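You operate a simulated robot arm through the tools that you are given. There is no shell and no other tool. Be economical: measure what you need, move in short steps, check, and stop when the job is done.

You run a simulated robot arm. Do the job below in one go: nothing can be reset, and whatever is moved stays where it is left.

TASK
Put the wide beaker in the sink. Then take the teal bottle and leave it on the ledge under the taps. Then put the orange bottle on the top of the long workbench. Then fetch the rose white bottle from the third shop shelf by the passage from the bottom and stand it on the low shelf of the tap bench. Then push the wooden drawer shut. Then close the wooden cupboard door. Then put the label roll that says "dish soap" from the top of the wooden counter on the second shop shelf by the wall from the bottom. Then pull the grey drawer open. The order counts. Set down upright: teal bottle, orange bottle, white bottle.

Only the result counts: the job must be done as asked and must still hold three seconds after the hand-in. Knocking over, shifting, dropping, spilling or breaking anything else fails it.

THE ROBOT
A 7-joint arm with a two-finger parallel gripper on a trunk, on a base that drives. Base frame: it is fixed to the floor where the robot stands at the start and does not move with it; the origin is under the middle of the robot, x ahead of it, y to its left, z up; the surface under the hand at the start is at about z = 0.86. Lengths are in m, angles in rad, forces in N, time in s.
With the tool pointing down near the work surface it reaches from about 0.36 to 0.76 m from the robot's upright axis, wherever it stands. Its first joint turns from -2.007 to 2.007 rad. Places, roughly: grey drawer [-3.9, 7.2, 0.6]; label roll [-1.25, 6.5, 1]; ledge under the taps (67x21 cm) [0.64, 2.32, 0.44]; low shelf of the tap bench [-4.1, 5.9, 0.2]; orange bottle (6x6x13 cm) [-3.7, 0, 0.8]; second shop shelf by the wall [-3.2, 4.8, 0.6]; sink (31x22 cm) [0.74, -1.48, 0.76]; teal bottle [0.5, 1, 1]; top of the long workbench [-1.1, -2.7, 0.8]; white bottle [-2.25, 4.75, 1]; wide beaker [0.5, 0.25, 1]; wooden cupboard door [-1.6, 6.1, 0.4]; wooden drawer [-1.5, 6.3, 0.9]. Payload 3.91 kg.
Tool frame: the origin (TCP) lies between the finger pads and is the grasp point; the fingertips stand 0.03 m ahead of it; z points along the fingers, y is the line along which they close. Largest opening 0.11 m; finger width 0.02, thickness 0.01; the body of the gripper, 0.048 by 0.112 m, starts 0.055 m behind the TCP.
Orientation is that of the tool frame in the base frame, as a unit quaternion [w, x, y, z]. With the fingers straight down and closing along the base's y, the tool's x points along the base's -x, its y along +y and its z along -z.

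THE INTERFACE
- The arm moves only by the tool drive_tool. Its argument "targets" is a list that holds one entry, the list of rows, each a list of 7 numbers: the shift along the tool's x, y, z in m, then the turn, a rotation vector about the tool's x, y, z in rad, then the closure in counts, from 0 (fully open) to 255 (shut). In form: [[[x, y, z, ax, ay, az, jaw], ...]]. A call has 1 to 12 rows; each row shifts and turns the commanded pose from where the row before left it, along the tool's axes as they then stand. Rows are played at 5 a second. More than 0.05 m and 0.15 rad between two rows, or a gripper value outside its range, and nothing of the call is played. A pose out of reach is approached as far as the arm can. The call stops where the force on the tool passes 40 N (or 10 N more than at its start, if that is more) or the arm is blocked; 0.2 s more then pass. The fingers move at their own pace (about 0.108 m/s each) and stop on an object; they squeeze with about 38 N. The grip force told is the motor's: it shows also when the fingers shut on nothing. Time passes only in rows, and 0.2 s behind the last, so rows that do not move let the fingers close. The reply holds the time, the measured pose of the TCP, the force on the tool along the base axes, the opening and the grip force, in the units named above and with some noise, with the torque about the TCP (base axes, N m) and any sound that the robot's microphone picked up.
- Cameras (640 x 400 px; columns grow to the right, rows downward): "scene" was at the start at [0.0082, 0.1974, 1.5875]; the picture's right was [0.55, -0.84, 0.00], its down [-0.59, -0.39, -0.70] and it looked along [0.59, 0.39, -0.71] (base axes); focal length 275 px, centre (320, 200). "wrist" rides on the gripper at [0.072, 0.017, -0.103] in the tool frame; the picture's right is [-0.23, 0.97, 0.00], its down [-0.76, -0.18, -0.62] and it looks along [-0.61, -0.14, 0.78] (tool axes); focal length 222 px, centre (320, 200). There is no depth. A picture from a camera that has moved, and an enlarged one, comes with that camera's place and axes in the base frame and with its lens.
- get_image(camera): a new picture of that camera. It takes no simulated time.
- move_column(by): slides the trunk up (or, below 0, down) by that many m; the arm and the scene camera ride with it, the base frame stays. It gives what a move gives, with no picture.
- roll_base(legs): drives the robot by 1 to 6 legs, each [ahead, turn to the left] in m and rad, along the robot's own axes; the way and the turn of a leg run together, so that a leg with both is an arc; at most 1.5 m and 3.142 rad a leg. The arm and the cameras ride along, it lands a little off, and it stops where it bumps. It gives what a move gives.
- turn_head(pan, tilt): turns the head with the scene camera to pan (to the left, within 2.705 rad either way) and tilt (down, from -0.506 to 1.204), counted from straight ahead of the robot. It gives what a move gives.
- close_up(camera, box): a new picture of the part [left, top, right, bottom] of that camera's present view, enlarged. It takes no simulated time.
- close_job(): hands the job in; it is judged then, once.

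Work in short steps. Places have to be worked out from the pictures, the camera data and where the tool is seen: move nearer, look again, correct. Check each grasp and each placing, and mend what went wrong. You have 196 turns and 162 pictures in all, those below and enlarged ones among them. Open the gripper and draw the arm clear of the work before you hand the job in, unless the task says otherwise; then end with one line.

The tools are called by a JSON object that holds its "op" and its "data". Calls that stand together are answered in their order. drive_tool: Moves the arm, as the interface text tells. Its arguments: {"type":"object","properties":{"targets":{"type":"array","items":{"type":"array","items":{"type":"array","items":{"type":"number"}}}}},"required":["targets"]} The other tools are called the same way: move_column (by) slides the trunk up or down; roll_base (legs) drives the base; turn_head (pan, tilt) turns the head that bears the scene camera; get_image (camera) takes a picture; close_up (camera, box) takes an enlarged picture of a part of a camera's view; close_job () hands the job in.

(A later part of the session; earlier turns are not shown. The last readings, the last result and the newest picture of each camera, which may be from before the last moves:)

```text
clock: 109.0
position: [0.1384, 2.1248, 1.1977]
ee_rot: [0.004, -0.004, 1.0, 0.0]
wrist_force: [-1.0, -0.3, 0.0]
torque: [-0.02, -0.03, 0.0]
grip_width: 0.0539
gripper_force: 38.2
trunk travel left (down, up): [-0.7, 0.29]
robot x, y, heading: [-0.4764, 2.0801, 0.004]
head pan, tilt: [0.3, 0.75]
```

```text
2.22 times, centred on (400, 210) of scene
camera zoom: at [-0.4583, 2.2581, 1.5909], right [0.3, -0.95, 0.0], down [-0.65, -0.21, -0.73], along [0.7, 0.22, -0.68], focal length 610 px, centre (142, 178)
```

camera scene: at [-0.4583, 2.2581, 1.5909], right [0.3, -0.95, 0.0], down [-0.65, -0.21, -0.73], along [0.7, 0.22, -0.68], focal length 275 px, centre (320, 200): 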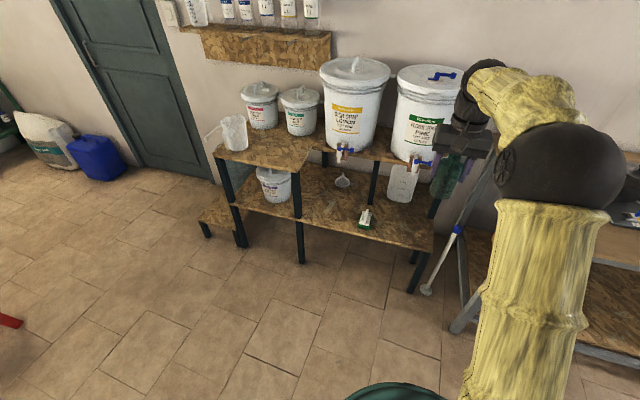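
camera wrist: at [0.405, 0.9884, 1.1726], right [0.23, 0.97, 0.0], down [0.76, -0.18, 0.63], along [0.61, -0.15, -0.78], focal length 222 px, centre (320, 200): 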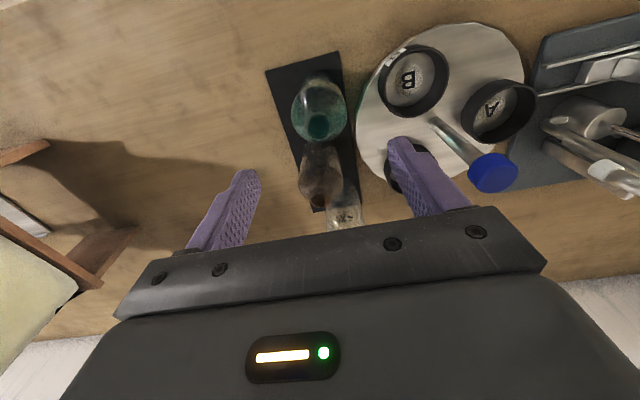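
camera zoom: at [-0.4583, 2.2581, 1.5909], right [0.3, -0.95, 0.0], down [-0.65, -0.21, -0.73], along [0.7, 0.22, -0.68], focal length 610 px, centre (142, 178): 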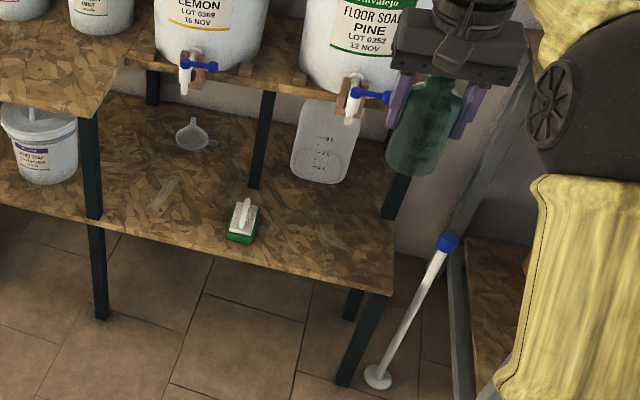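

Triangulation puts the pine tap outlet at about (0.64, 2.16, 0.82), the lemon tap at y≈2.5 and the brush at y 2.295–2.365, so I'll place the bottle at about (0.58, 2.23), between them. I drive in with a slight S to bring the base to y≈2.2.

{"op": "roll_base", "data": {"legs": [[0.22, 0.26], [0.22, -0.26]]}}

{"op": "get_image", "data": {"camera": "scene"}}

{"op": "get_image", "data": {"camera": "wrist"}}

```text
clock: 112.3
position: [0.5755, 2.1783, 1.1976]
ee_rot: [0.003, 0.0, 1.0, 0.0]
wrist_force: [-0.5, 0.1, -0.7]
torque: [-0.02, 0.02, -0.02]
grip_width: 0.0541
gripper_force: 37.4
trunk travel left (down, up): [-0.7, 0.29]
robot x, y, heading: [-0.0443, 2.1396, -0.0]
head pan, tilt: [0.3, 0.75]
```

```text
123 pictures are left
camera scene: at [-0.0207, 2.3174, 1.5908], right [0.3, -0.96, 0.0], down [-0.65, -0.2, -0.73], along [0.7, 0.22, -0.68], focal length 275 px, centre (320, 200)
```

scene: 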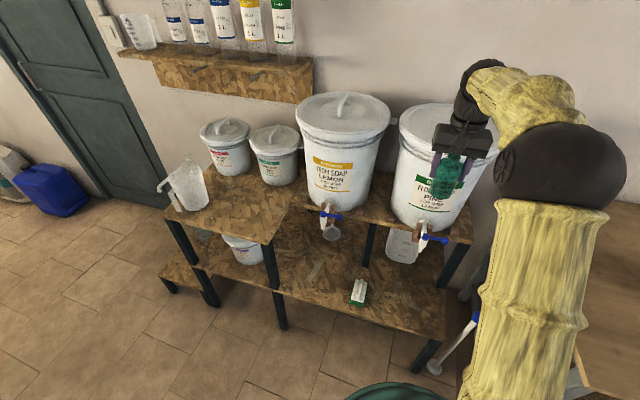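

```text
122 pictures are left
camera wrist: at [0.5023, 2.1969, 1.2996], right [0.23, 0.97, 0.0], down [0.76, -0.18, 0.63], along [0.61, -0.14, -0.78], focal length 222 px, centre (320, 200)
```

wrist: 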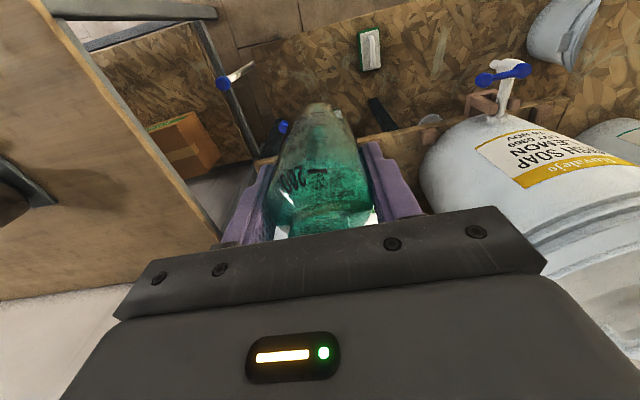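

Taps confirmed at (0.66, 2.155) and (0.67, 2.50). I shift to (0.58, 2.235) and lower the trunk 0.4 m.

{"op": "drive_tool", "data": {"targets": [[[-0.002, 0.028, 0, 0, 0, 0, 255], [-0.002, 0.029, 0, 0, 0, 0, 255], [0, 0, 0, 0, 0, 0, 255]]]}}

{"op": "move_column", "data": {"by": -0.25}}

{"op": "get_image", "data": {"camera": "scene"}}

```text
clock: 113.1
position: [0.5784, 2.2378, 1.1984]
ee_rot: [0.004, -0.002, 1.0, 0.0]
wrist_force: [-0.4, -0.8, -0.9]
torque: [-0.02, 0.02, 0.04]
grip_width: 0.054
gripper_force: 38.1
trunk travel left (down, up): [-0.7, 0.29]
robot x, y, heading: [-0.0399, 2.1413, -0.001]
head pan, tilt: [0.3, 0.75]
```

```text
clock: 115.7
position: [0.5784, 2.2384, 0.9477]
ee_rot: [0.004, 0.0, 1.0, 0.0]
wrist_force: [1.0, 0.1, -0.3]
torque: [0.0, -0.02, -0.01]
grip_width: 0.0541
gripper_force: 38.3
trunk travel left (down, up): [-0.45, 0.54]
robot x, y, heading: [-0.0428, 2.137, -0.0]
head pan, tilt: [0.3, 0.75]
```

```text
121 pictures are left
camera scene: at [-0.0219, 2.3176, 1.3409], right [0.3, -0.96, 0.0], down [-0.65, -0.2, -0.73], along [0.7, 0.22, -0.68], focal length 275 px, centre (320, 200)
```

scene: 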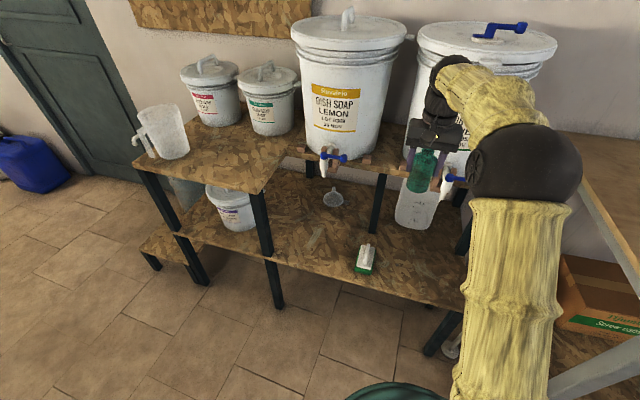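

Clear so far. I lower another 0.2 m and check the tap clearance.

{"op": "move_column", "data": {"by": -0.2}}

{"op": "get_image", "data": {"camera": "scene"}}

{"op": "get_image", "data": {"camera": "wrist"}}

```text
clock: 117.9
position: [0.5787, 2.2377, 0.7487]
ee_rot: [0.003, -0.001, 1.0, 0.0]
wrist_force: [0.6, -0.6, -0.7]
torque: [0.02, -0.01, 0.01]
grip_width: 0.0541
gripper_force: 37.9
trunk travel left (down, up): [-0.25, 0.74]
robot x, y, heading: [-0.0418, 2.1381, 0.005]
head pan, tilt: [0.3, 0.75]
```

```text
120 pictures are left
camera scene: at [-0.0219, 2.3176, 1.1409], right [0.3, -0.96, 0.0], down [-0.65, -0.2, -0.73], along [0.7, 0.22, -0.68], focal length 275 px, centre (320, 200)
```

scene: 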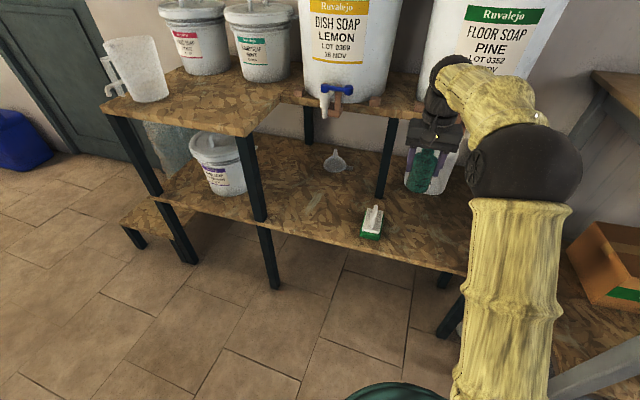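

```text
119 pictures are left
camera wrist: at [0.5063, 2.255, 0.8511], right [0.23, 0.97, 0.0], down [0.76, -0.18, 0.63], along [0.61, -0.14, -0.78], focal length 222 px, centre (320, 200)
```

wrist: 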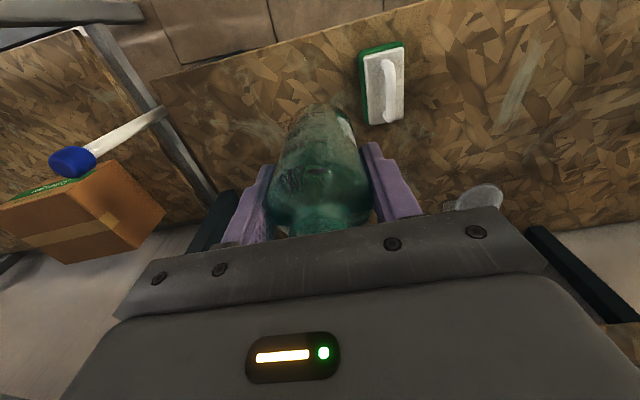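

Clearance is good (brush starts at y≈2.295, ledge front edge x≈0.525). I nudge 5 mm in −y, lower the trunk by 0.19 more, then will touch down with the tool.

{"op": "drive_tool", "data": {"targets": [[[0, -0.006, 0, 0, 0, 0, 255], [0, 0, 0, 0, 0, 0, 255]]]}}

{"op": "move_column", "data": {"by": -0.19}}

{"op": "get_image", "data": {"camera": "scene"}}

```text
clock: 118.5
position: [0.5799, 2.231, 0.7487]
ee_rot: [0.005, -0.001, 1.0, 0.0]
wrist_force: [0.0, 0.6, -0.6]
torque: [-0.03, -0.05, -0.01]
grip_width: 0.0539
gripper_force: 37.7
trunk travel left (down, up): [-0.25, 0.74]
robot x, y, heading: [-0.0405, 2.1372, -0.004]
head pan, tilt: [0.3, 0.75]
```

```text
clock: 120.5
position: [0.5794, 2.2307, 0.5585]
ee_rot: [0.004, -0.001, 1.0, 0.0]
wrist_force: [0.9, 1.1, 0.5]
torque: [0.01, 0.01, 0.01]
grip_width: 0.054
gripper_force: 38.2
trunk travel left (down, up): [-0.06, 0.93]
robot x, y, heading: [-0.0442, 2.1409, 0.001]
head pan, tilt: [0.3, 0.75]
```

```text
118 pictures are left
camera scene: at [-0.0219, 2.3176, 0.9509], right [0.3, -0.96, 0.0], down [-0.65, -0.2, -0.73], along [0.7, 0.22, -0.68], focal length 275 px, centre (320, 200)
```

scene: 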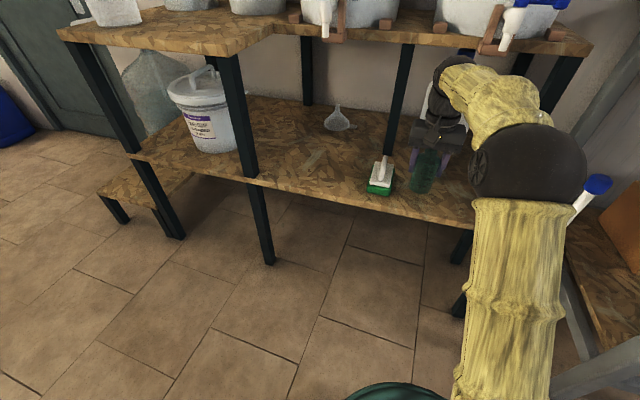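

Bottle is close above the ledge. I lower in small steps until contact.

{"op": "drive_tool", "data": {"targets": [[[0, 0, 0.015, 0, 0, 0, 255], [0, 0, 0.01, 0, 0, 0, 255], [0, 0, 0.006, 0, 0, 0, 255], [0, 0, 0.005, 0, 0, 0, 255], [0, 0, 0, 0, 0, 0, 255]]]}}

{"op": "close_up", "data": {"camera": "scene", "box": [340, 100, 500, 220]}}

```text
clock: 121.8
position: [0.5792, 2.232, 0.5248]
ee_rot: [0.004, -0.001, 1.0, 0.001]
wrist_force: [-0.8, 1.9, 8.4]
torque: [0.13, 0.0, -0.02]
grip_width: 0.0541
gripper_force: 37.7
trunk travel left (down, up): [-0.06, 0.93]
robot x, y, heading: [-0.0433, 2.1384, -0.003]
head pan, tilt: [0.3, 0.75]
```

```text
3.33 times, centred on (420, 160) of scene
camera zoom: at [-0.0225, 2.3176, 0.951], right [0.3, -0.96, 0.0], down [-0.65, -0.2, -0.73], along [0.7, 0.22, -0.68], focal length 916 px, centre (-13, 333)
```

zoom: 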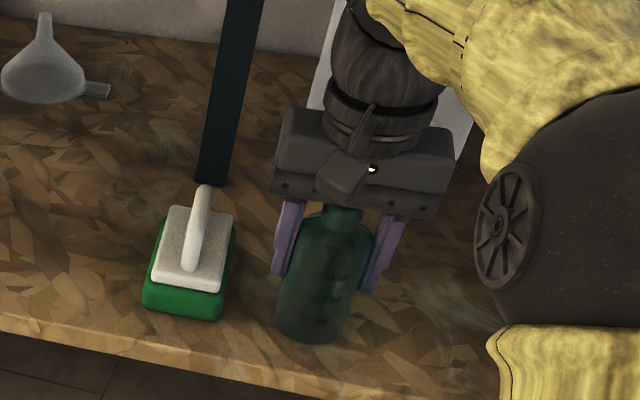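

Contact (8 N) and the bottle is upright on the ledge. I open just to ~70 mm and rise straight up by the tool, then the trunk.

{"op": "drive_tool", "data": {"targets": [[[0, 0, 0, 0, 0, 0, 97], [0, 0, 0, 0, 0, 0, 97], [0, 0, 0, 0, 0, 0, 97], [0, 0, -0.02, 0, 0, 0, 97], [0, 0, -0.04, 0, 0, 0, 97], [0, 0, -0.04, 0, 0, 0, 97], [0, 0, -0.04, 0, 0, 0, 97]]]}}

{"op": "get_image", "data": {"camera": "scene"}}

```text
clock: 123.3
position: [0.5798, 2.2316, 0.6616]
ee_rot: [0.002, -0.001, 1.0, 0.0]
wrist_force: [-0.1, -0.3, 0.4]
torque: [-0.01, -0.03, 0.01]
grip_width: 0.0682
gripper_force: 0.0
trunk travel left (down, up): [-0.06, 0.93]
robot x, y, heading: [-0.0399, 2.1431, -0.001]
head pan, tilt: [0.3, 0.75]
```

```text
116 pictures are left
camera scene: at [-0.0218, 2.3176, 0.9508], right [0.3, -0.96, 0.0], down [-0.65, -0.2, -0.73], along [0.7, 0.22, -0.68], focal length 275 px, centre (320, 200)
```

scene: 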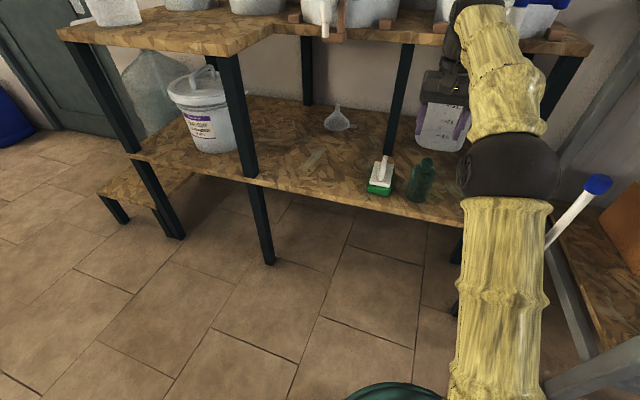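

The teal bottle stands on the ledge. I back out, raise the trunk again, and look toward the orange bottle's side of the room.

{"op": "roll_base", "data": {"legs": [[-0.45, 0]]}}

{"op": "move_column", "data": {"by": 0.64}}

{"op": "turn_head", "data": {"pan": 2.6, "tilt": 0.45}}

{"op": "get_image", "data": {"camera": "scene"}}

{"op": "turn_head", "data": {"pan": 1.5, "tilt": 0.45}}

{"op": "get_image", "data": {"camera": "scene"}}

```text
clock: 126.5
position: [0.1308, 2.2327, 0.662]
ee_rot: [0.003, -0.001, 1.0, -0.001]
wrist_force: [-0.6, 0.0, -0.7]
torque: [0.01, -0.01, 0.0]
grip_width: 0.0683
gripper_force: 0.1
trunk travel left (down, up): [-0.06, 0.93]
robot x, y, heading: [-0.4915, 2.1412, -0.005]
head pan, tilt: [0.3, 0.75]
```

```text
refused: 0.64 is not a number from -0.4 to 0.4
```

```text
clock: 128.6
position: [0.131, 2.2313, 0.6635]
ee_rot: [0.004, -0.001, 1.0, 0.0]
wrist_force: [0.2, 0.7, -0.2]
torque: [0.0, 0.02, -0.02]
grip_width: 0.0684
gripper_force: 0.0
trunk travel left (down, up): [-0.06, 0.93]
robot x, y, heading: [-0.4912, 2.1394, -0.003]
head pan, tilt: [2.601, 0.45]
```

```text
115 pictures are left
camera scene: at [-0.6288, 2.3407, 0.9773], right [0.52, 0.86, 0.0], down [0.37, -0.22, -0.9], along [-0.77, 0.46, -0.44], focal length 275 px, centre (320, 200)
```

scene: 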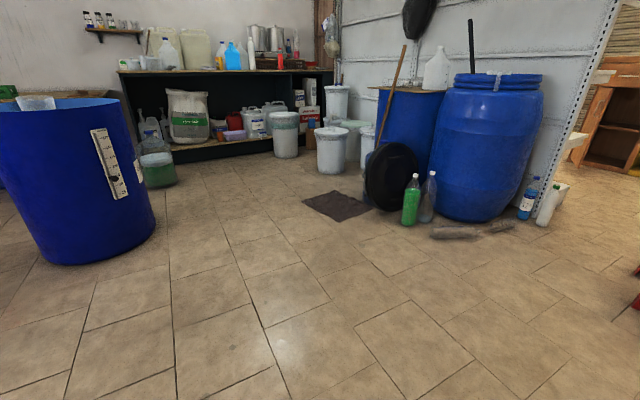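

```text
clock: 129.9
position: [0.1298, 2.2317, 0.6637]
ee_rot: [0.003, 0.0, 1.0, 0.0]
wrist_force: [-0.3, 0.6, 0.4]
torque: [-0.01, -0.02, -0.02]
grip_width: 0.0681
gripper_force: 0.0
trunk travel left (down, up): [-0.06, 0.93]
robot x, y, heading: [-0.4909, 2.1398, 0.002]
head pan, tilt: [1.499, 0.45]
```

```text
114 pictures are left
camera scene: at [-0.5435, 2.3849, 0.9773], right [1.0, -0.07, 0.0], down [-0.03, -0.43, -0.9], along [0.06, 0.9, -0.44], focal length 275 px, centre (320, 200)
```

scene: 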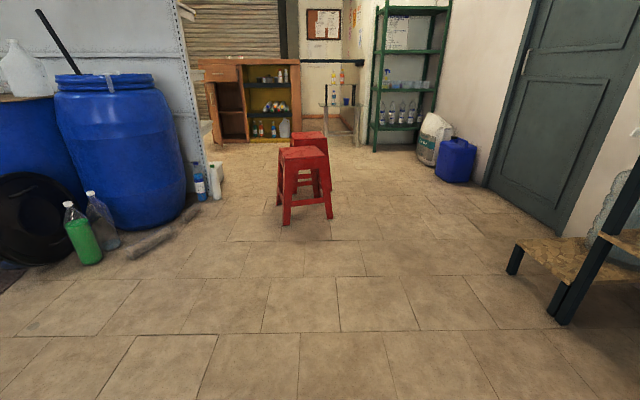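

The tool limits trunk moves to 0.4 m per call. I raise in two moves, then turn the robot to face −x and look.

{"op": "move_column", "data": {"by": 0.4}}

{"op": "move_column", "data": {"by": 0.24}}

{"op": "roll_base", "data": {"legs": [[0, -2.5]]}}

{"op": "turn_head", "data": {"pan": 0.0, "tilt": 0.4}}

{"op": "get_image", "data": {"camera": "scene"}}

```text
clock: 133.7
position: [0.1307, 2.2314, 1.0629]
ee_rot: [0.003, 0.0, 1.0, 0.0]
wrist_force: [0.2, 0.0, 0.5]
torque: [0.01, -0.02, 0.01]
grip_width: 0.0683
gripper_force: 0.0
trunk travel left (down, up): [-0.46, 0.53]
robot x, y, heading: [-0.4904, 2.1424, -0.002]
head pan, tilt: [1.499, 0.45]
```

```text
clock: 136.2
position: [0.1306, 2.2316, 1.3035]
ee_rot: [0.003, 0.0, 1.0, 0.0]
wrist_force: [0.4, -0.1, 0.7]
torque: [-0.01, -0.01, 0.01]
grip_width: 0.0681
gripper_force: 0.1
trunk travel left (down, up): [-0.7, 0.29]
robot x, y, heading: [-0.4926, 2.1443, -0.001]
head pan, tilt: [1.499, 0.45]
```

```text
clock: 145.4
position: [-0.946, 1.7081, 1.3029]
ee_rot: [0.001, 0.953, 0.303, -0.003]
wrist_force: [-0.3, -0.1, 1.1]
torque: [0.03, 0.01, 0.0]
grip_width: 0.0683
gripper_force: 0.2
trunk travel left (down, up): [-0.7, 0.29]
robot x, y, heading: [-0.4878, 2.1389, -2.529]
head pan, tilt: [1.499, 0.45]
```

```text
clock: 147.0
position: [-0.9466, 1.7085, 1.3019]
ee_rot: [0.001, 0.953, 0.302, -0.004]
wrist_force: [-0.6, 0.1, 0.2]
torque: [0.0, -0.02, -0.01]
grip_width: 0.068
gripper_force: 0.1
trunk travel left (down, up): [-0.7, 0.29]
robot x, y, heading: [-0.4903, 2.1382, -2.529]
head pan, tilt: [0.0, 0.4]
```

```text
113 pictures are left
camera scene: at [-0.4293, 1.9957, 1.6219], right [-0.57, 0.82, 0.0], down [0.32, 0.22, -0.92], along [-0.75, -0.53, -0.39], focal length 275 px, centre (320, 200)
```

scene: 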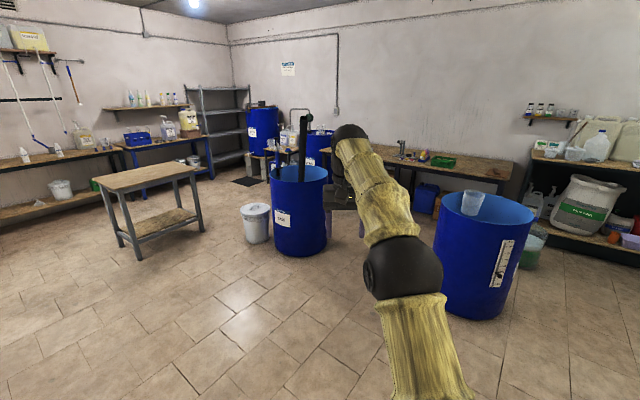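

Two blue drums stand in front of the far bench, with a gap between them around y≈1.15. I drive partway toward the gap and look again.

{"op": "roll_base", "data": {"legs": [[0, -0.13], [1.2, 0]]}}

{"op": "turn_head", "data": {"pan": 0.35, "tilt": 0.5}}

{"op": "get_image", "data": {"camera": "scene"}}

```text
clock: 155.0
position: [-2.1031, 1.2264, 1.3032]
ee_rot: [0.0, 0.974, 0.228, -0.003]
wrist_force: [0.4, -1.2, 0.9]
torque: [0.01, 0.0, -0.01]
grip_width: 0.068
gripper_force: 0.1
trunk travel left (down, up): [-0.7, 0.29]
robot x, y, heading: [-1.5877, 1.5817, -2.682]
head pan, tilt: [0.0, 0.4]
```

```text
clock: 155.8
position: [-2.1019, 1.2277, 1.3029]
ee_rot: [0.001, 0.974, 0.228, -0.003]
wrist_force: [-0.3, 0.4, 0.6]
torque: [-0.02, -0.01, 0.01]
grip_width: 0.0681
gripper_force: 0.0
trunk travel left (down, up): [-0.7, 0.29]
robot x, y, heading: [-1.5846, 1.5865, -2.683]
head pan, tilt: [0.351, 0.499]
```

```text
112 pictures are left
camera scene: at [-1.5271, 1.4071, 1.6128], right [-0.72, 0.69, 0.0], down [0.33, 0.35, -0.88], along [-0.61, -0.64, -0.48], focal length 275 px, centre (320, 200)
```

scene: 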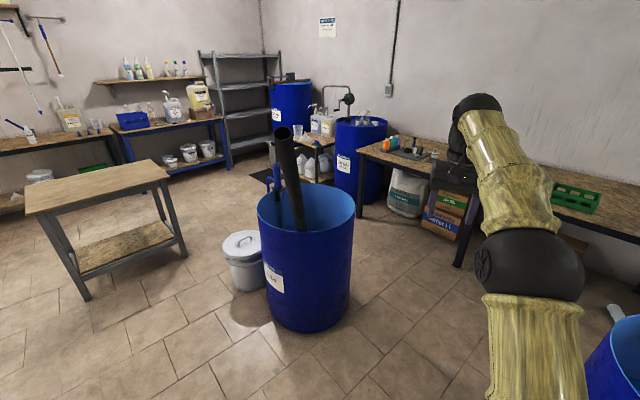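

The orange bottle is seen at the left end of the far bench, about (-3.75, 0.04). I enlarge it.

{"op": "close_up", "data": {"camera": "scene", "box": [340, 110, 480, 200]}}

```text
4.44 times, centred on (410, 155) of scene
camera zoom: at [-1.5271, 1.4071, 1.6128], right [-0.72, 0.69, 0.0], down [0.33, 0.35, -0.88], along [-0.61, -0.64, -0.48], focal length 1221 px, centre (-80, 400)
```

zoom: 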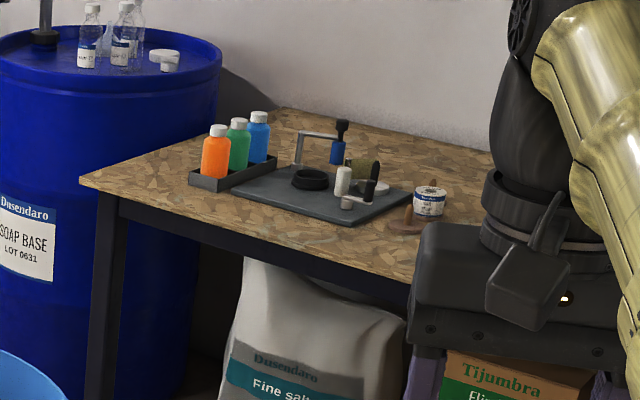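

The orange bottle is first in a row of three in a tray, at about (-3.7, 0.03), bench edge x≈−3.63. I drive through the gap to (-2.95, 0.97), turn toward −y, and look.

{"op": "roll_base", "data": {"legs": [[0, -0.035], [1.5, 0], [0, 0.968]]}}

{"op": "turn_head", "data": {"pan": 0.0, "tilt": 0.8}}

{"op": "get_image", "data": {"camera": "scene"}}

```text
clock: 168.3
position: [-2.9419, 0.336, 1.3024]
ee_rot: [0.002, 0.766, 0.643, -0.003]
wrist_force: [0.3, 0.3, 1.3]
torque: [0.02, 0.01, -0.01]
grip_width: 0.0683
gripper_force: 0.0
trunk travel left (down, up): [-0.7, 0.29]
robot x, y, heading: [-2.9205, 0.963, -1.747]
head pan, tilt: [0.351, 0.499]
```

```text
clock: 169.1
position: [-2.9431, 0.335, 1.3021]
ee_rot: [0.002, 0.767, 0.642, -0.003]
wrist_force: [0.0, 0.4, -0.3]
torque: [-0.04, -0.01, -0.02]
grip_width: 0.0683
gripper_force: 0.0
trunk travel left (down, up): [-0.7, 0.29]
robot x, y, heading: [-2.9221, 0.9616, -1.745]
head pan, tilt: [0.0, 0.799]
```

```text
110 pictures are left
camera scene: at [-2.7752, 0.9157, 1.5869], right [-0.98, 0.18, 0.0], down [0.13, 0.71, -0.7], along [-0.12, -0.69, -0.72], focal length 275 px, centre (320, 200)
```

scene: 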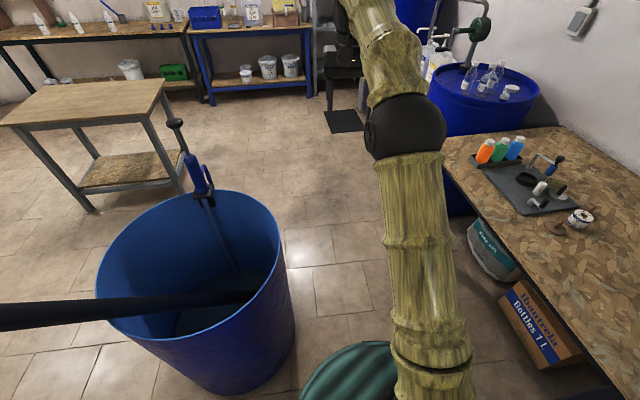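

The drum edge is at x≈−2.7 and my base radius is about 0.35, so I keep to x≈−3.2: three short legs, then face −x.

{"op": "roll_base", "data": {"legs": [[0, -0.42], [0.5, 0], [0, 0.6], [0.4, 0], [0, -1.575]]}}

{"op": "turn_head", "data": {"pan": 0.35, "tilt": 0.8}}

{"op": "get_image", "data": {"camera": "scene"}}

{"op": "get_image", "data": {"camera": "wrist"}}

```text
clock: 184.5
position: [-3.8306, 0.0722, 1.3021]
ee_rot: [0.0, 1.0, -0.004, -0.004]
wrist_force: [0.0, 0.0, 0.4]
torque: [0.01, -0.02, -0.02]
grip_width: 0.0683
gripper_force: 0.0
trunk travel left (down, up): [-0.7, 0.29]
robot x, y, heading: [-3.2094, 0.1562, 3.132]
head pan, tilt: [0.0, 0.799]
```

```text
clock: 185.3
position: [-3.8315, 0.0719, 1.3019]
ee_rot: [0.0, 1.0, -0.005, -0.003]
wrist_force: [-0.4, 0.1, 0.2]
torque: [0.01, 0.01, -0.01]
grip_width: 0.0682
gripper_force: 0.1
trunk travel left (down, up): [-0.7, 0.29]
robot x, y, heading: [-3.2105, 0.1569, 3.135]
head pan, tilt: [0.351, 0.799]
```

```text
109 pictures are left
camera scene: at [-3.2266, -0.0247, 1.5868], right [-0.33, 0.94, 0.0], down [0.68, 0.24, -0.7], along [-0.66, -0.23, -0.72], focal length 275 px, centre (320, 200)
```

scene: 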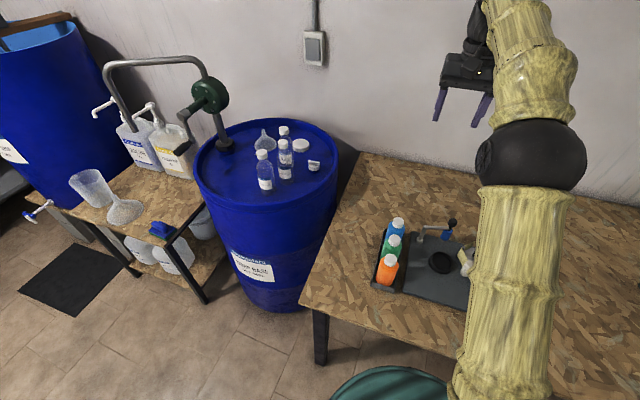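

```text
108 pictures are left
camera wrist: at [-3.7582, 0.0547, 1.4049], right [-0.24, -0.97, 0.0], down [-0.76, 0.18, 0.63], along [-0.61, 0.15, -0.78], focal length 222 px, centre (320, 200)
```

wrist: 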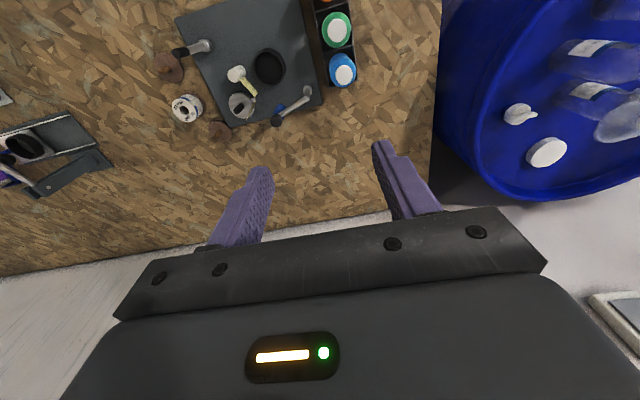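

{"op": "close_up", "data": {"camera": "scene", "box": [340, 190, 500, 310]}}

```text
3.33 times, centred on (420, 250) of scene
camera zoom: at [-3.2266, -0.0247, 1.5868], right [-0.33, 0.94, 0.0], down [0.68, 0.24, -0.7], along [-0.66, -0.23, -0.72], focal length 916 px, centre (-13, 33)
```

zoom: 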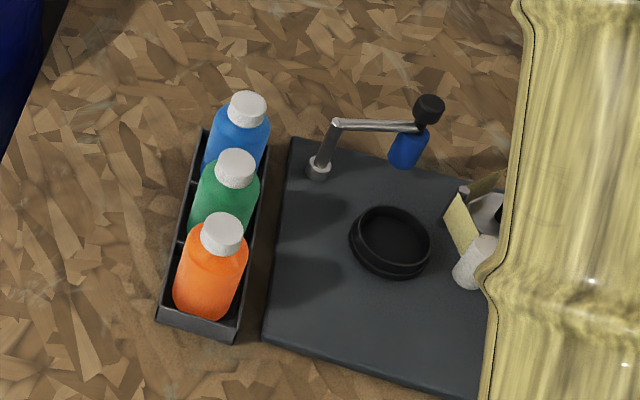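

Orange bottle's axis is at about (-3.72, 0.03), z 0.74–0.865; green is 77 mm behind. I move above it and check.

{"op": "drive_tool", "data": {"targets": [[[0.037, 0.014, 0, 0, 0, 0, 50], [0.037, 0.014, 0, 0, 0, 0, 50], [0.037, 0.014, 0, 0, 0, 0, 50], [0, 0, 0.045, 0, 0, 0, 50], [0, 0, 0.045, 0, 0, 0, 50], [0, 0, 0.045, 0, 0, 0, 50], [0, 0, 0.045, 0, 0, 0, 50], [0, 0, 0.045, 0, 0, 0, 50], [0, 0, 0.045, 0, 0, 0, 50], [0, 0, 0.045, 0, 0, 0, 50], [0, 0, 0, 0, 0, 0, 50]]]}}

{"op": "close_up", "data": {"camera": "scene", "box": [330, 160, 522, 300]}}

{"op": "get_image", "data": {"camera": "wrist"}}

```text
clock: 187.7
position: [-3.7217, 0.0283, 0.9875]
ee_rot: [0.001, 1.0, -0.004, -0.003]
wrist_force: [-0.5, 0.3, 0.6]
torque: [-0.01, 0.0, 0.02]
grip_width: 0.0883
gripper_force: 0.0
trunk travel left (down, up): [-0.7, 0.29]
robot x, y, heading: [-3.2072, 0.1568, 3.131]
head pan, tilt: [0.351, 0.799]
```

```text
2.86 times, centred on (426, 230) of scene
camera zoom: at [-3.2263, -0.0248, 1.5869], right [-0.33, 0.94, 0.0], down [0.68, 0.24, -0.7], along [-0.66, -0.23, -0.72], focal length 785 px, centre (17, 114)
```

zoom: 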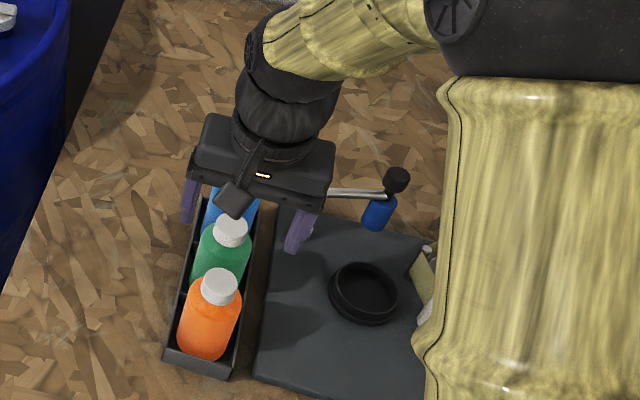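

```text
105 pictures are left
camera wrist: at [-3.6492, 0.0105, 1.0895], right [-0.24, -0.97, 0.0], down [-0.76, 0.18, 0.63], along [-0.61, 0.15, -0.78], focal length 222 px, centre (320, 200)
```

wrist: 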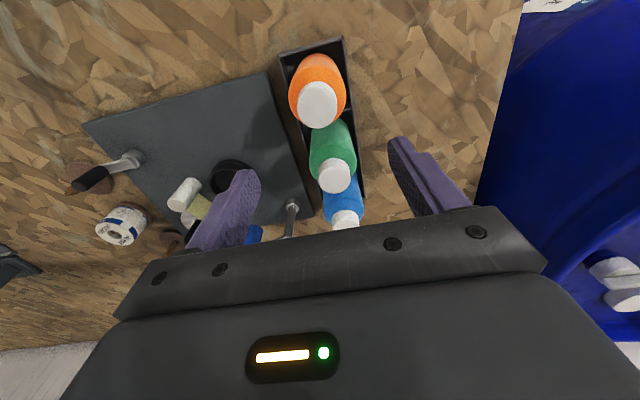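

Refined: axis at x≈−3.707, cap top maybe 0.88. I shift 14 mm toward me, descend to z≈0.835 and close.

{"op": "drive_tool", "data": {"targets": [[[0.014, 0, 0, 0, 0, 0, 50], [0, 0, 0.04, 0, 0, 0, 50], [0, 0, 0.04, 0, 0, 0, 50], [0, 0, 0.04, 0, 0, 0, 50], [0, 0, 0.032, 0, 0, 0, 50], [0, 0, 0, 0, 0, 0, 50], [0, 0, 0, 0, 0, 0, 255], [0, 0, 0, 0, 0, 0, 255], [0, 0, 0, 0, 0, 0, 255]]]}}

{"op": "close_up", "data": {"camera": "scene", "box": [330, 160, 522, 300]}}

```text
clock: 188.9
position: [-3.7097, 0.0281, 0.8426]
ee_rot: [0.001, 1.0, -0.004, -0.005]
wrist_force: [4.0, 2.0, 14.6]
torque: [-0.1, -0.05, 0.04]
grip_width: 0.0882
gripper_force: 0.0
trunk travel left (down, up): [-0.7, 0.29]
robot x, y, heading: [-3.209, 0.1534, 3.134]
head pan, tilt: [0.351, 0.799]
stopped in row 6: the force on the tool passed its limit at 70 N (the readings are from after the stop); the commanded pose is now the measured one
```

```text
2.86 times, centred on (426, 230) of scene
camera zoom: at [-3.2255, -0.0245, 1.5872], right [-0.33, 0.94, 0.0], down [0.68, 0.24, -0.7], along [-0.66, -0.23, -0.72], focal length 785 px, centre (17, 114)
```

zoom: 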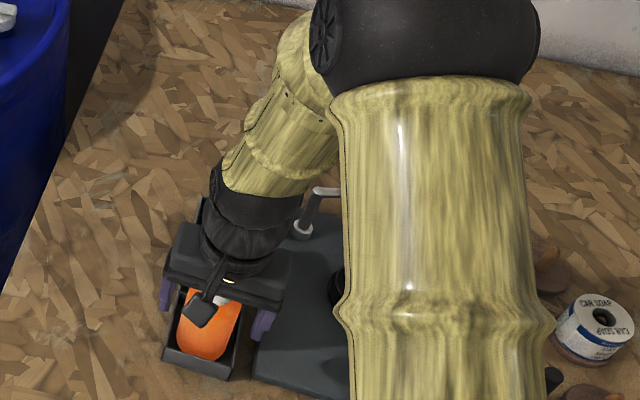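

The palm touched the cap top (so it's at ~0.897). I raise 8 mm and close.

{"op": "drive_tool", "data": {"targets": [[[0, 0, -0.01, 0, 0, 0, 50], [0, 0, 0, 0, 0, 0, 50], [0, 0, 0, 0, 0, 0, 255], [0, 0, 0, 0, 0, 0, 255], [0, 0, 0, 0, 0, 0, 255], [0, 0, 0, 0, 0, 0, 255]]]}}

{"op": "get_image", "data": {"camera": "wrist"}}

```text
clock: 190.3
position: [-3.7095, 0.0285, 0.8502]
ee_rot: [0.001, 1.0, -0.004, -0.005]
wrist_force: [-0.5, 0.9, 0.8]
torque: [0.04, 0.0, 0.01]
grip_width: 0.0544
gripper_force: 38.2
trunk travel left (down, up): [-0.7, 0.29]
robot x, y, heading: [-3.2105, 0.1573, 3.133]
head pan, tilt: [0.351, 0.799]
```

```text
103 pictures are left
camera wrist: at [-3.6367, 0.0108, 0.9523], right [-0.24, -0.97, 0.0], down [-0.75, 0.19, 0.63], along [-0.61, 0.15, -0.78], focal length 222 px, centre (320, 200)
```

wrist: 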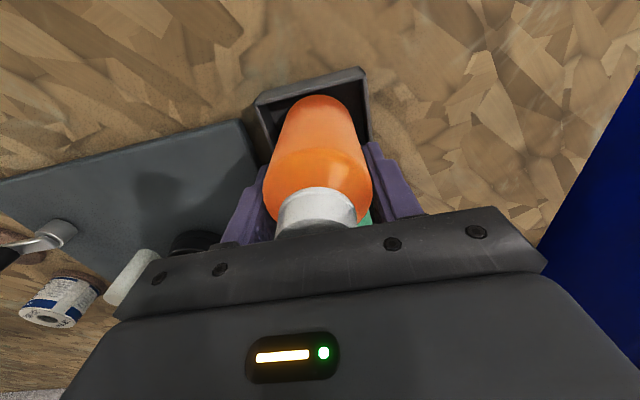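

Gripped at 54 mm on the upper body. I lift slowly out of the tray.

{"op": "drive_tool", "data": {"targets": [[[0, 0, -0.015, 0, 0, 0, 255], [0, 0, -0.03, 0, 0, 0, 255], [0, 0, -0.04, 0, 0, 0, 255], [0, 0, -0.045, 0, 0, 0, 255], [0, 0, -0.045, 0, 0, 0, 255], [0, 0, -0.045, 0, 0, 0, 255], [0, 0, -0.045, 0, 0, 0, 255], [0, 0, -0.045, 0, 0, 0, 255], [0, 0, -0.045, 0, 0, 0, 255], [0, 0, 0, 0, 0, 0, 255]]]}}

{"op": "get_image", "data": {"camera": "scene"}}

```text
clock: 192.6
position: [-3.707, 0.0268, 1.2065]
ee_rot: [0.001, 1.0, -0.004, -0.005]
wrist_force: [-0.3, -1.3, -2.5]
torque: [0.01, 0.02, 0.01]
grip_width: 0.0546
gripper_force: 38.0
trunk travel left (down, up): [-0.7, 0.29]
robot x, y, heading: [-3.2102, 0.1552, 3.128]
head pan, tilt: [0.351, 0.799]
```

```text
102 pictures are left
camera scene: at [-3.227, -0.0249, 1.5868], right [-0.33, 0.94, 0.0], down [0.68, 0.24, -0.7], along [-0.66, -0.23, -0.72], focal length 275 px, centre (320, 200)
```

scene: 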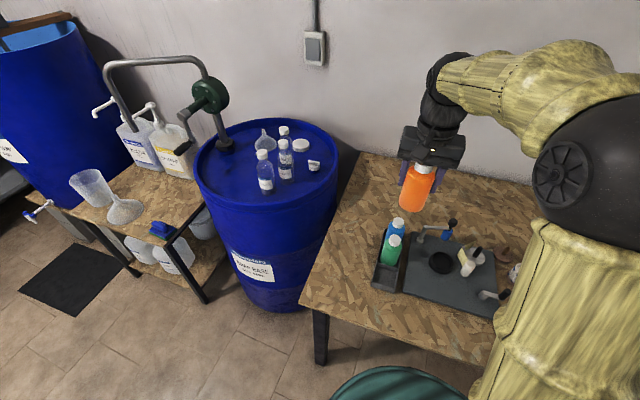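

Orange bottle held; neighbours undisturbed. I turn left to face −y, drive 1.5 m and look toward the long workbench.

{"op": "roll_base", "data": {"legs": [[0, 1.62], [1.5, 0]]}}

{"op": "turn_head", "data": {"pan": 0.7, "tilt": 0.5}}

{"op": "get_image", "data": {"camera": "scene"}}

```text
clock: 207.1
position: [-3.0293, -1.85, 1.2057]
ee_rot: [0.004, 0.703, 0.712, -0.002]
wrist_force: [0.0, 0.1, -2.3]
torque: [0.0, -0.02, -0.01]
grip_width: 0.0547
gripper_force: 38.4
trunk travel left (down, up): [-0.7, 0.29]
robot x, y, heading: [-3.1705, -1.3552, -1.566]
head pan, tilt: [0.351, 0.799]
```

```text
clock: 207.9
position: [-3.0278, -1.8501, 1.2052]
ee_rot: [0.004, 0.703, 0.711, -0.002]
wrist_force: [0.0, -0.4, -2.0]
torque: [-0.01, -0.01, -0.01]
grip_width: 0.0545
gripper_force: 38.2
trunk travel left (down, up): [-0.7, 0.29]
robot x, y, heading: [-3.168, -1.3584, -1.561]
head pan, tilt: [0.7, 0.499]
```

```text
101 pictures are left
camera scene: at [-2.9556, -1.3619, 1.6127], right [-0.76, -0.65, 0.0], down [-0.31, 0.36, -0.88], along [0.57, -0.67, -0.48], focal length 275 px, centre (320, 200)
```

scene: 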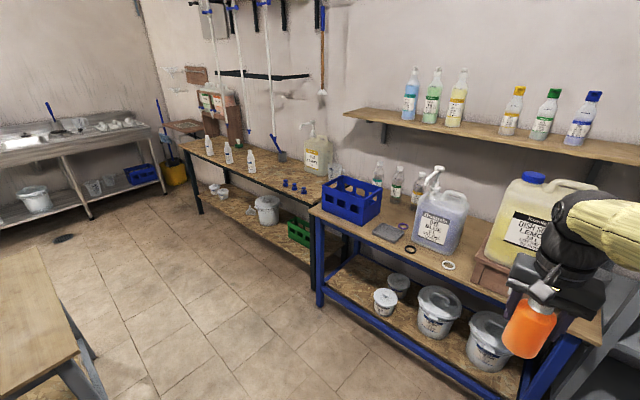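

The long workbench is the further (black-legged) one, front edge y≈−2.39; corridor past the middle table is centred at y≈−1.85. I drive to about (-1.1, -1.85) and face it.

{"op": "roll_base", "data": {"legs": [[0, 0.93], [0.83, 0], [0, 0.63], [1.4, 0], [0, -1.57]]}}

{"op": "turn_head", "data": {"pan": 0.0, "tilt": 0.6}}

{"op": "get_image", "data": {"camera": "scene"}}

```text
clock: 232.2
position: [-0.9479, -2.3228, 1.2051]
ee_rot: [0.004, 0.699, 0.715, -0.002]
wrist_force: [-0.6, -0.1, -1.7]
torque: [-0.03, 0.03, -0.01]
grip_width: 0.0549
gripper_force: 38.2
trunk travel left (down, up): [-0.7, 0.29]
robot x, y, heading: [-1.0916, -1.8284, -1.549]
head pan, tilt: [0.7, 0.499]
```

```text
clock: 233.2
position: [-0.9473, -2.322, 1.206]
ee_rot: [0.003, 0.699, 0.715, -0.002]
wrist_force: [0.3, -0.2, -2.0]
torque: [-0.04, 0.01, 0.01]
grip_width: 0.0548
gripper_force: 38.2
trunk travel left (down, up): [-0.7, 0.29]
robot x, y, heading: [-1.0896, -1.826, -1.548]
head pan, tilt: [0.0, 0.6]
```

```text
100 pictures are left
camera scene: at [-0.938, -1.8533, 1.6037], right [-1.0, -0.02, 0.0], down [-0.01, 0.56, -0.82], along [0.02, -0.82, -0.57], focal length 275 px, centre (320, 200)
```

scene: 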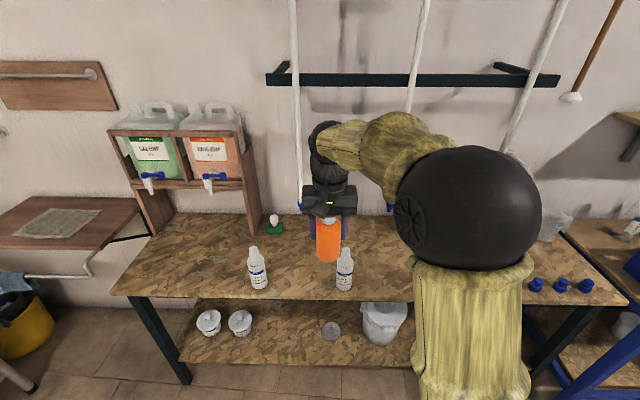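

A free spot lies between the two white bottles at about (-0.85, -2.49); the hanging hose is behind at y≈−2.7. I drive in 0.12 m, move over the spot and lower partway.

{"op": "roll_base", "data": {"legs": [[0.12, 0]]}}

{"op": "drive_tool", "data": {"targets": [[[-0.015, 0.032, 0, 0, 0, 0, 255], [-0.015, 0.032, 0, 0, 0, 0, 255], [-0.012, 0.032, 0, 0, 0, 0, 255], [0, 0, 0.045, 0, 0, 0, 255], [0, 0, 0.045, 0, 0, 0, 255], [0, 0, 0.045, 0, 0, 0, 255], [0, 0, 0, 0, 0, 0, 255]]]}}

{"op": "get_image", "data": {"camera": "scene"}}

{"op": "get_image", "data": {"camera": "wrist"}}

```text
clock: 234.6
position: [-0.9439, -2.442, 1.2056]
ee_rot: [0.003, 0.699, 0.716, -0.003]
wrist_force: [0.3, 0.4, -2.5]
torque: [0.04, 0.0, 0.02]
grip_width: 0.0547
gripper_force: 38.5
trunk travel left (down, up): [-0.7, 0.29]
robot x, y, heading: [-1.087, -1.9485, -1.555]
head pan, tilt: [0.0, 0.6]
```

```text
clock: 236.2
position: [-0.8479, -2.4794, 1.0733]
ee_rot: [0.003, 0.699, 0.715, -0.003]
wrist_force: [0.2, 0.5, -2.5]
torque: [0.0, -0.02, -0.03]
grip_width: 0.0544
gripper_force: 37.8
trunk travel left (down, up): [-0.7, 0.29]
robot x, y, heading: [-1.0905, -1.9494, -1.55]
head pan, tilt: [0.0, 0.6]
```

```text
99 pictures are left
camera scene: at [-0.9357, -1.9724, 1.6037], right [-1.0, -0.02, 0.0], down [-0.01, 0.56, -0.83], along [0.02, -0.82, -0.56], focal length 275 px, centre (320, 200)
```

scene: 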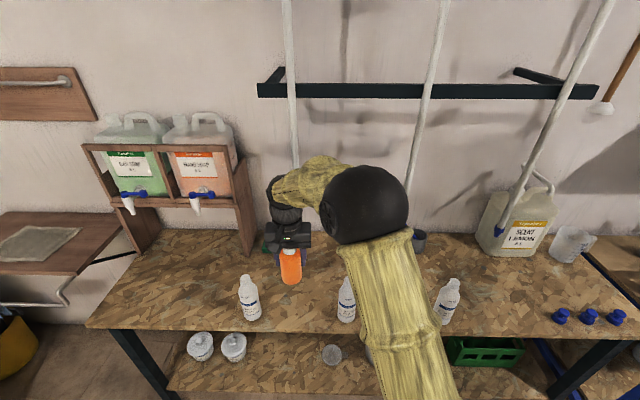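

```text
98 pictures are left
camera wrist: at [-0.8324, -2.4063, 1.1756], right [0.98, -0.2, 0.0], down [-0.16, -0.76, 0.63], along [-0.13, -0.62, -0.78], focal length 222 px, centre (320, 200)
```

wrist: 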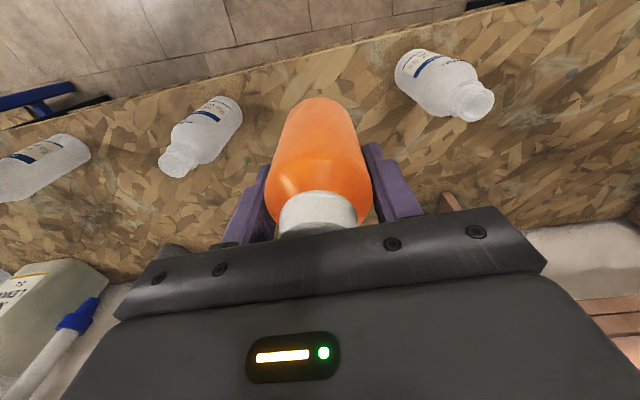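

Good clearance on both sides. I lower to about 0.875 and then in small steps to contact.

{"op": "drive_tool", "data": {"targets": [[[0, 0, 0.04, 0, 0, 0, 255], [0, 0, 0.04, 0, 0, 0, 255], [0, 0, 0.04, 0, 0, 0, 255], [0, 0, 0.04, 0, 0, 0, 255], [0, 0, 0.03, 0, 0, 0, 255], [0, 0, 0.006, 0, 0, 0, 255], [0, 0, 0.006, 0, 0, 0, 255], [0, 0, 0.006, 0, 0, 0, 255], [0, 0, 0, 0, 0, 0, 255]]]}}

{"op": "close_up", "data": {"camera": "scene", "box": [220, 200, 380, 340]}}

```text
clock: 238.2
position: [-0.8486, -2.4833, 0.8663]
ee_rot: [0.008, 0.699, 0.715, -0.004]
wrist_force: [-3.1, 4.8, 18.6]
torque: [0.38, 0.57, -0.13]
grip_width: 0.0547
gripper_force: 38.0
trunk travel left (down, up): [-0.7, 0.29]
robot x, y, heading: [-1.0883, -1.9453, -1.546]
head pan, tilt: [0.0, 0.6]
stopped in row 9: the force on the tool passed its limit at 42 N (the readings are from after the stop); the commanded pose is now the measured one
```

```text
2.86 times, centred on (300, 270) of scene
camera zoom: at [-0.9368, -1.9697, 1.6036], right [-1.0, -0.02, 0.0], down [-0.01, 0.56, -0.83], along [0.02, -0.83, -0.56], focal length 785 px, centre (377, 0)
```

zoom: 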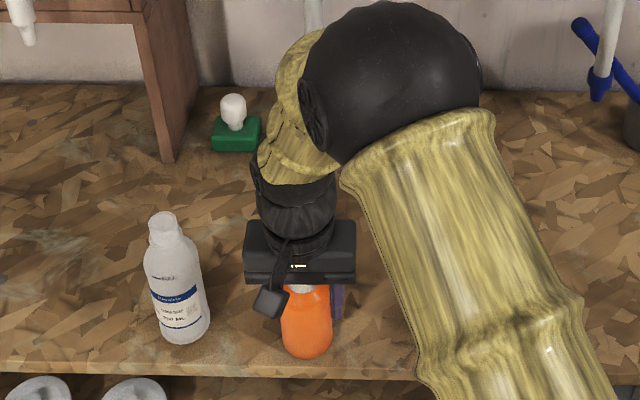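

Contact with the bench top at TCP 0.866. I relax 2 mm, open, and rise.

{"op": "drive_tool", "data": {"targets": [[[0, 0, -0.002, 0, 0, 0, 255], [0, 0, 0, 0, 0, 0, 75], [0, 0, 0, 0, 0, 0, 75], [0, 0, 0, 0, 0, 0, 75], [0, 0, -0.02, 0, 0, 0, 75], [0, 0, -0.04, 0, 0, 0, 75], [0, 0, -0.045, 0, 0, 0, 75], [0, 0, -0.045, 0, 0, 0, 75], [0, 0, -0.045, 0, 0, 0, 75], [0, 0, -0.045, 0, 0, 0, 75], [0, 0, -0.045, 0, 0, 0, 75], [0, 0, -0.045, 0, 0, 0, 75]]]}}

{"op": "get_image", "data": {"camera": "scene"}}

```text
clock: 240.8
position: [-0.8489, -2.4774, 1.1953]
ee_rot: [0.007, 0.699, 0.715, -0.004]
wrist_force: [-0.2, 0.2, -0.3]
torque: [0.0, 0.01, 0.0]
grip_width: 0.0778
gripper_force: 0.1
trunk travel left (down, up): [-0.7, 0.29]
robot x, y, heading: [-1.0864, -1.9479, -1.55]
head pan, tilt: [0.0, 0.6]
```

```text
96 pictures are left
camera scene: at [-0.9359, -1.9721, 1.6037], right [-1.0, -0.02, 0.0], down [-0.01, 0.56, -0.83], along [0.02, -0.82, -0.56], focal length 275 px, centre (320, 200)
```

scene: 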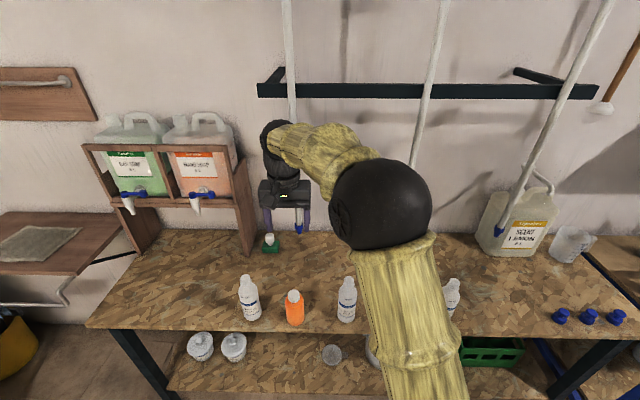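

The orange bottle stands upright on the workbench. Next I drive back north along x≈−0.4 toward the passage to the shop area, stopping at y≈1.9 to look.

{"op": "roll_base", "data": {"legs": [[-0.2, 0], [0, 2.41], [1.1, 0], [0, 0.7], [1.5, 0], [1.3, 0]]}}

{"op": "turn_head", "data": {"pan": 0.0, "tilt": 0.4}}

{"op": "get_image", "data": {"camera": "scene"}}

```text
clock: 275.4
position: [-0.5518, 2.4399, 1.1951]
ee_rot: [0.004, -0.7, 0.714, 0.006]
wrist_force: [-0.6, 0.7, 0.4]
torque: [0.05, 0.0, 0.01]
grip_width: 0.0777
gripper_force: 0.1
trunk travel left (down, up): [-0.7, 0.29]
robot x, y, heading: [-0.3381, 1.8976, 1.544]
head pan, tilt: [0.0, 0.6]
```

```text
clock: 276.1
position: [-0.5512, 2.4401, 1.1943]
ee_rot: [0.003, -0.7, 0.714, 0.007]
wrist_force: [1.0, 0.1, 0.1]
torque: [-0.01, 0.01, -0.01]
grip_width: 0.0774
gripper_force: 0.0
trunk travel left (down, up): [-0.7, 0.29]
robot x, y, heading: [-0.3346, 1.8981, 1.548]
head pan, tilt: [0.0, 0.4]
```

```text
95 pictures are left
camera scene: at [-0.4871, 1.9338, 1.6219], right [1.0, -0.02, 0.0], down [-0.01, -0.39, -0.92], along [0.02, 0.92, -0.39], focal length 275 px, centre (320, 200)
```

scene: 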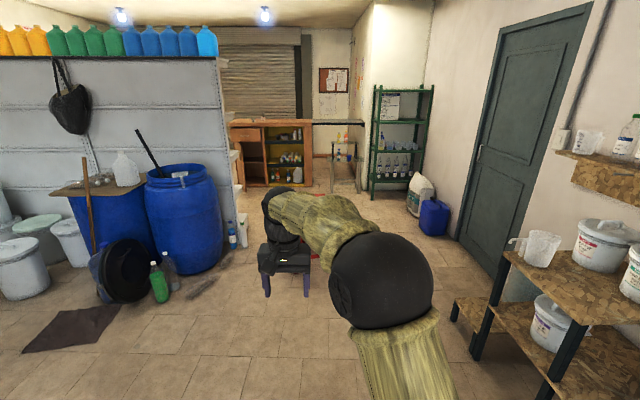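

I steer to about (-0.05, 2.95), then look for the stools in the passage.

{"op": "roll_base", "data": {"legs": [[0, -0.23], [1.05, 0]]}}

{"op": "turn_head", "data": {"pan": 0.3, "tilt": 0.6}}

{"op": "get_image", "data": {"camera": "scene"}}

```text
clock: 283.6
position: [-0.1551, 3.5036, 1.1941]
ee_rot: [0.005, -0.613, 0.79, 0.006]
wrist_force: [0.3, 0.3, -0.1]
torque: [0.01, -0.01, 0.01]
grip_width: 0.078
gripper_force: 0.0
trunk travel left (down, up): [-0.7, 0.29]
robot x, y, heading: [-0.0705, 2.9224, 1.313]
head pan, tilt: [0.0, 0.4]
```

```text
clock: 284.4
position: [-0.1551, 3.504, 1.1933]
ee_rot: [0.005, -0.613, 0.79, 0.007]
wrist_force: [0.4, -0.3, -0.2]
torque: [0.03, 0.01, 0.0]
grip_width: 0.0779
gripper_force: 0.1
trunk travel left (down, up): [-0.7, 0.29]
robot x, y, heading: [-0.0643, 2.925, 1.316]
head pan, tilt: [0.3, 0.6]
```

```text
94 pictures are left
camera scene: at [-0.2342, 2.9942, 1.6038], right [1.0, 0.05, 0.0], down [0.03, -0.56, -0.83], along [-0.04, 0.82, -0.56], focal length 275 px, centre (320, 200)
```

scene: 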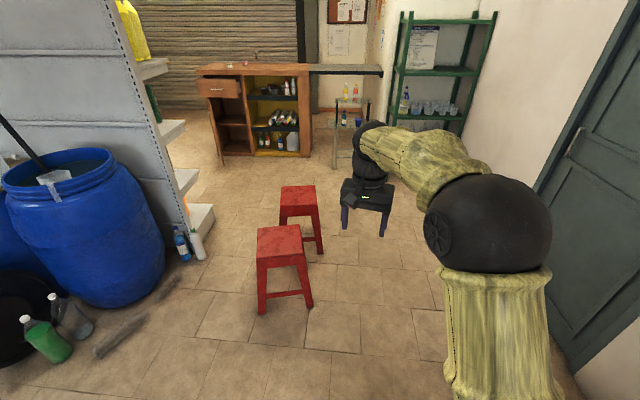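

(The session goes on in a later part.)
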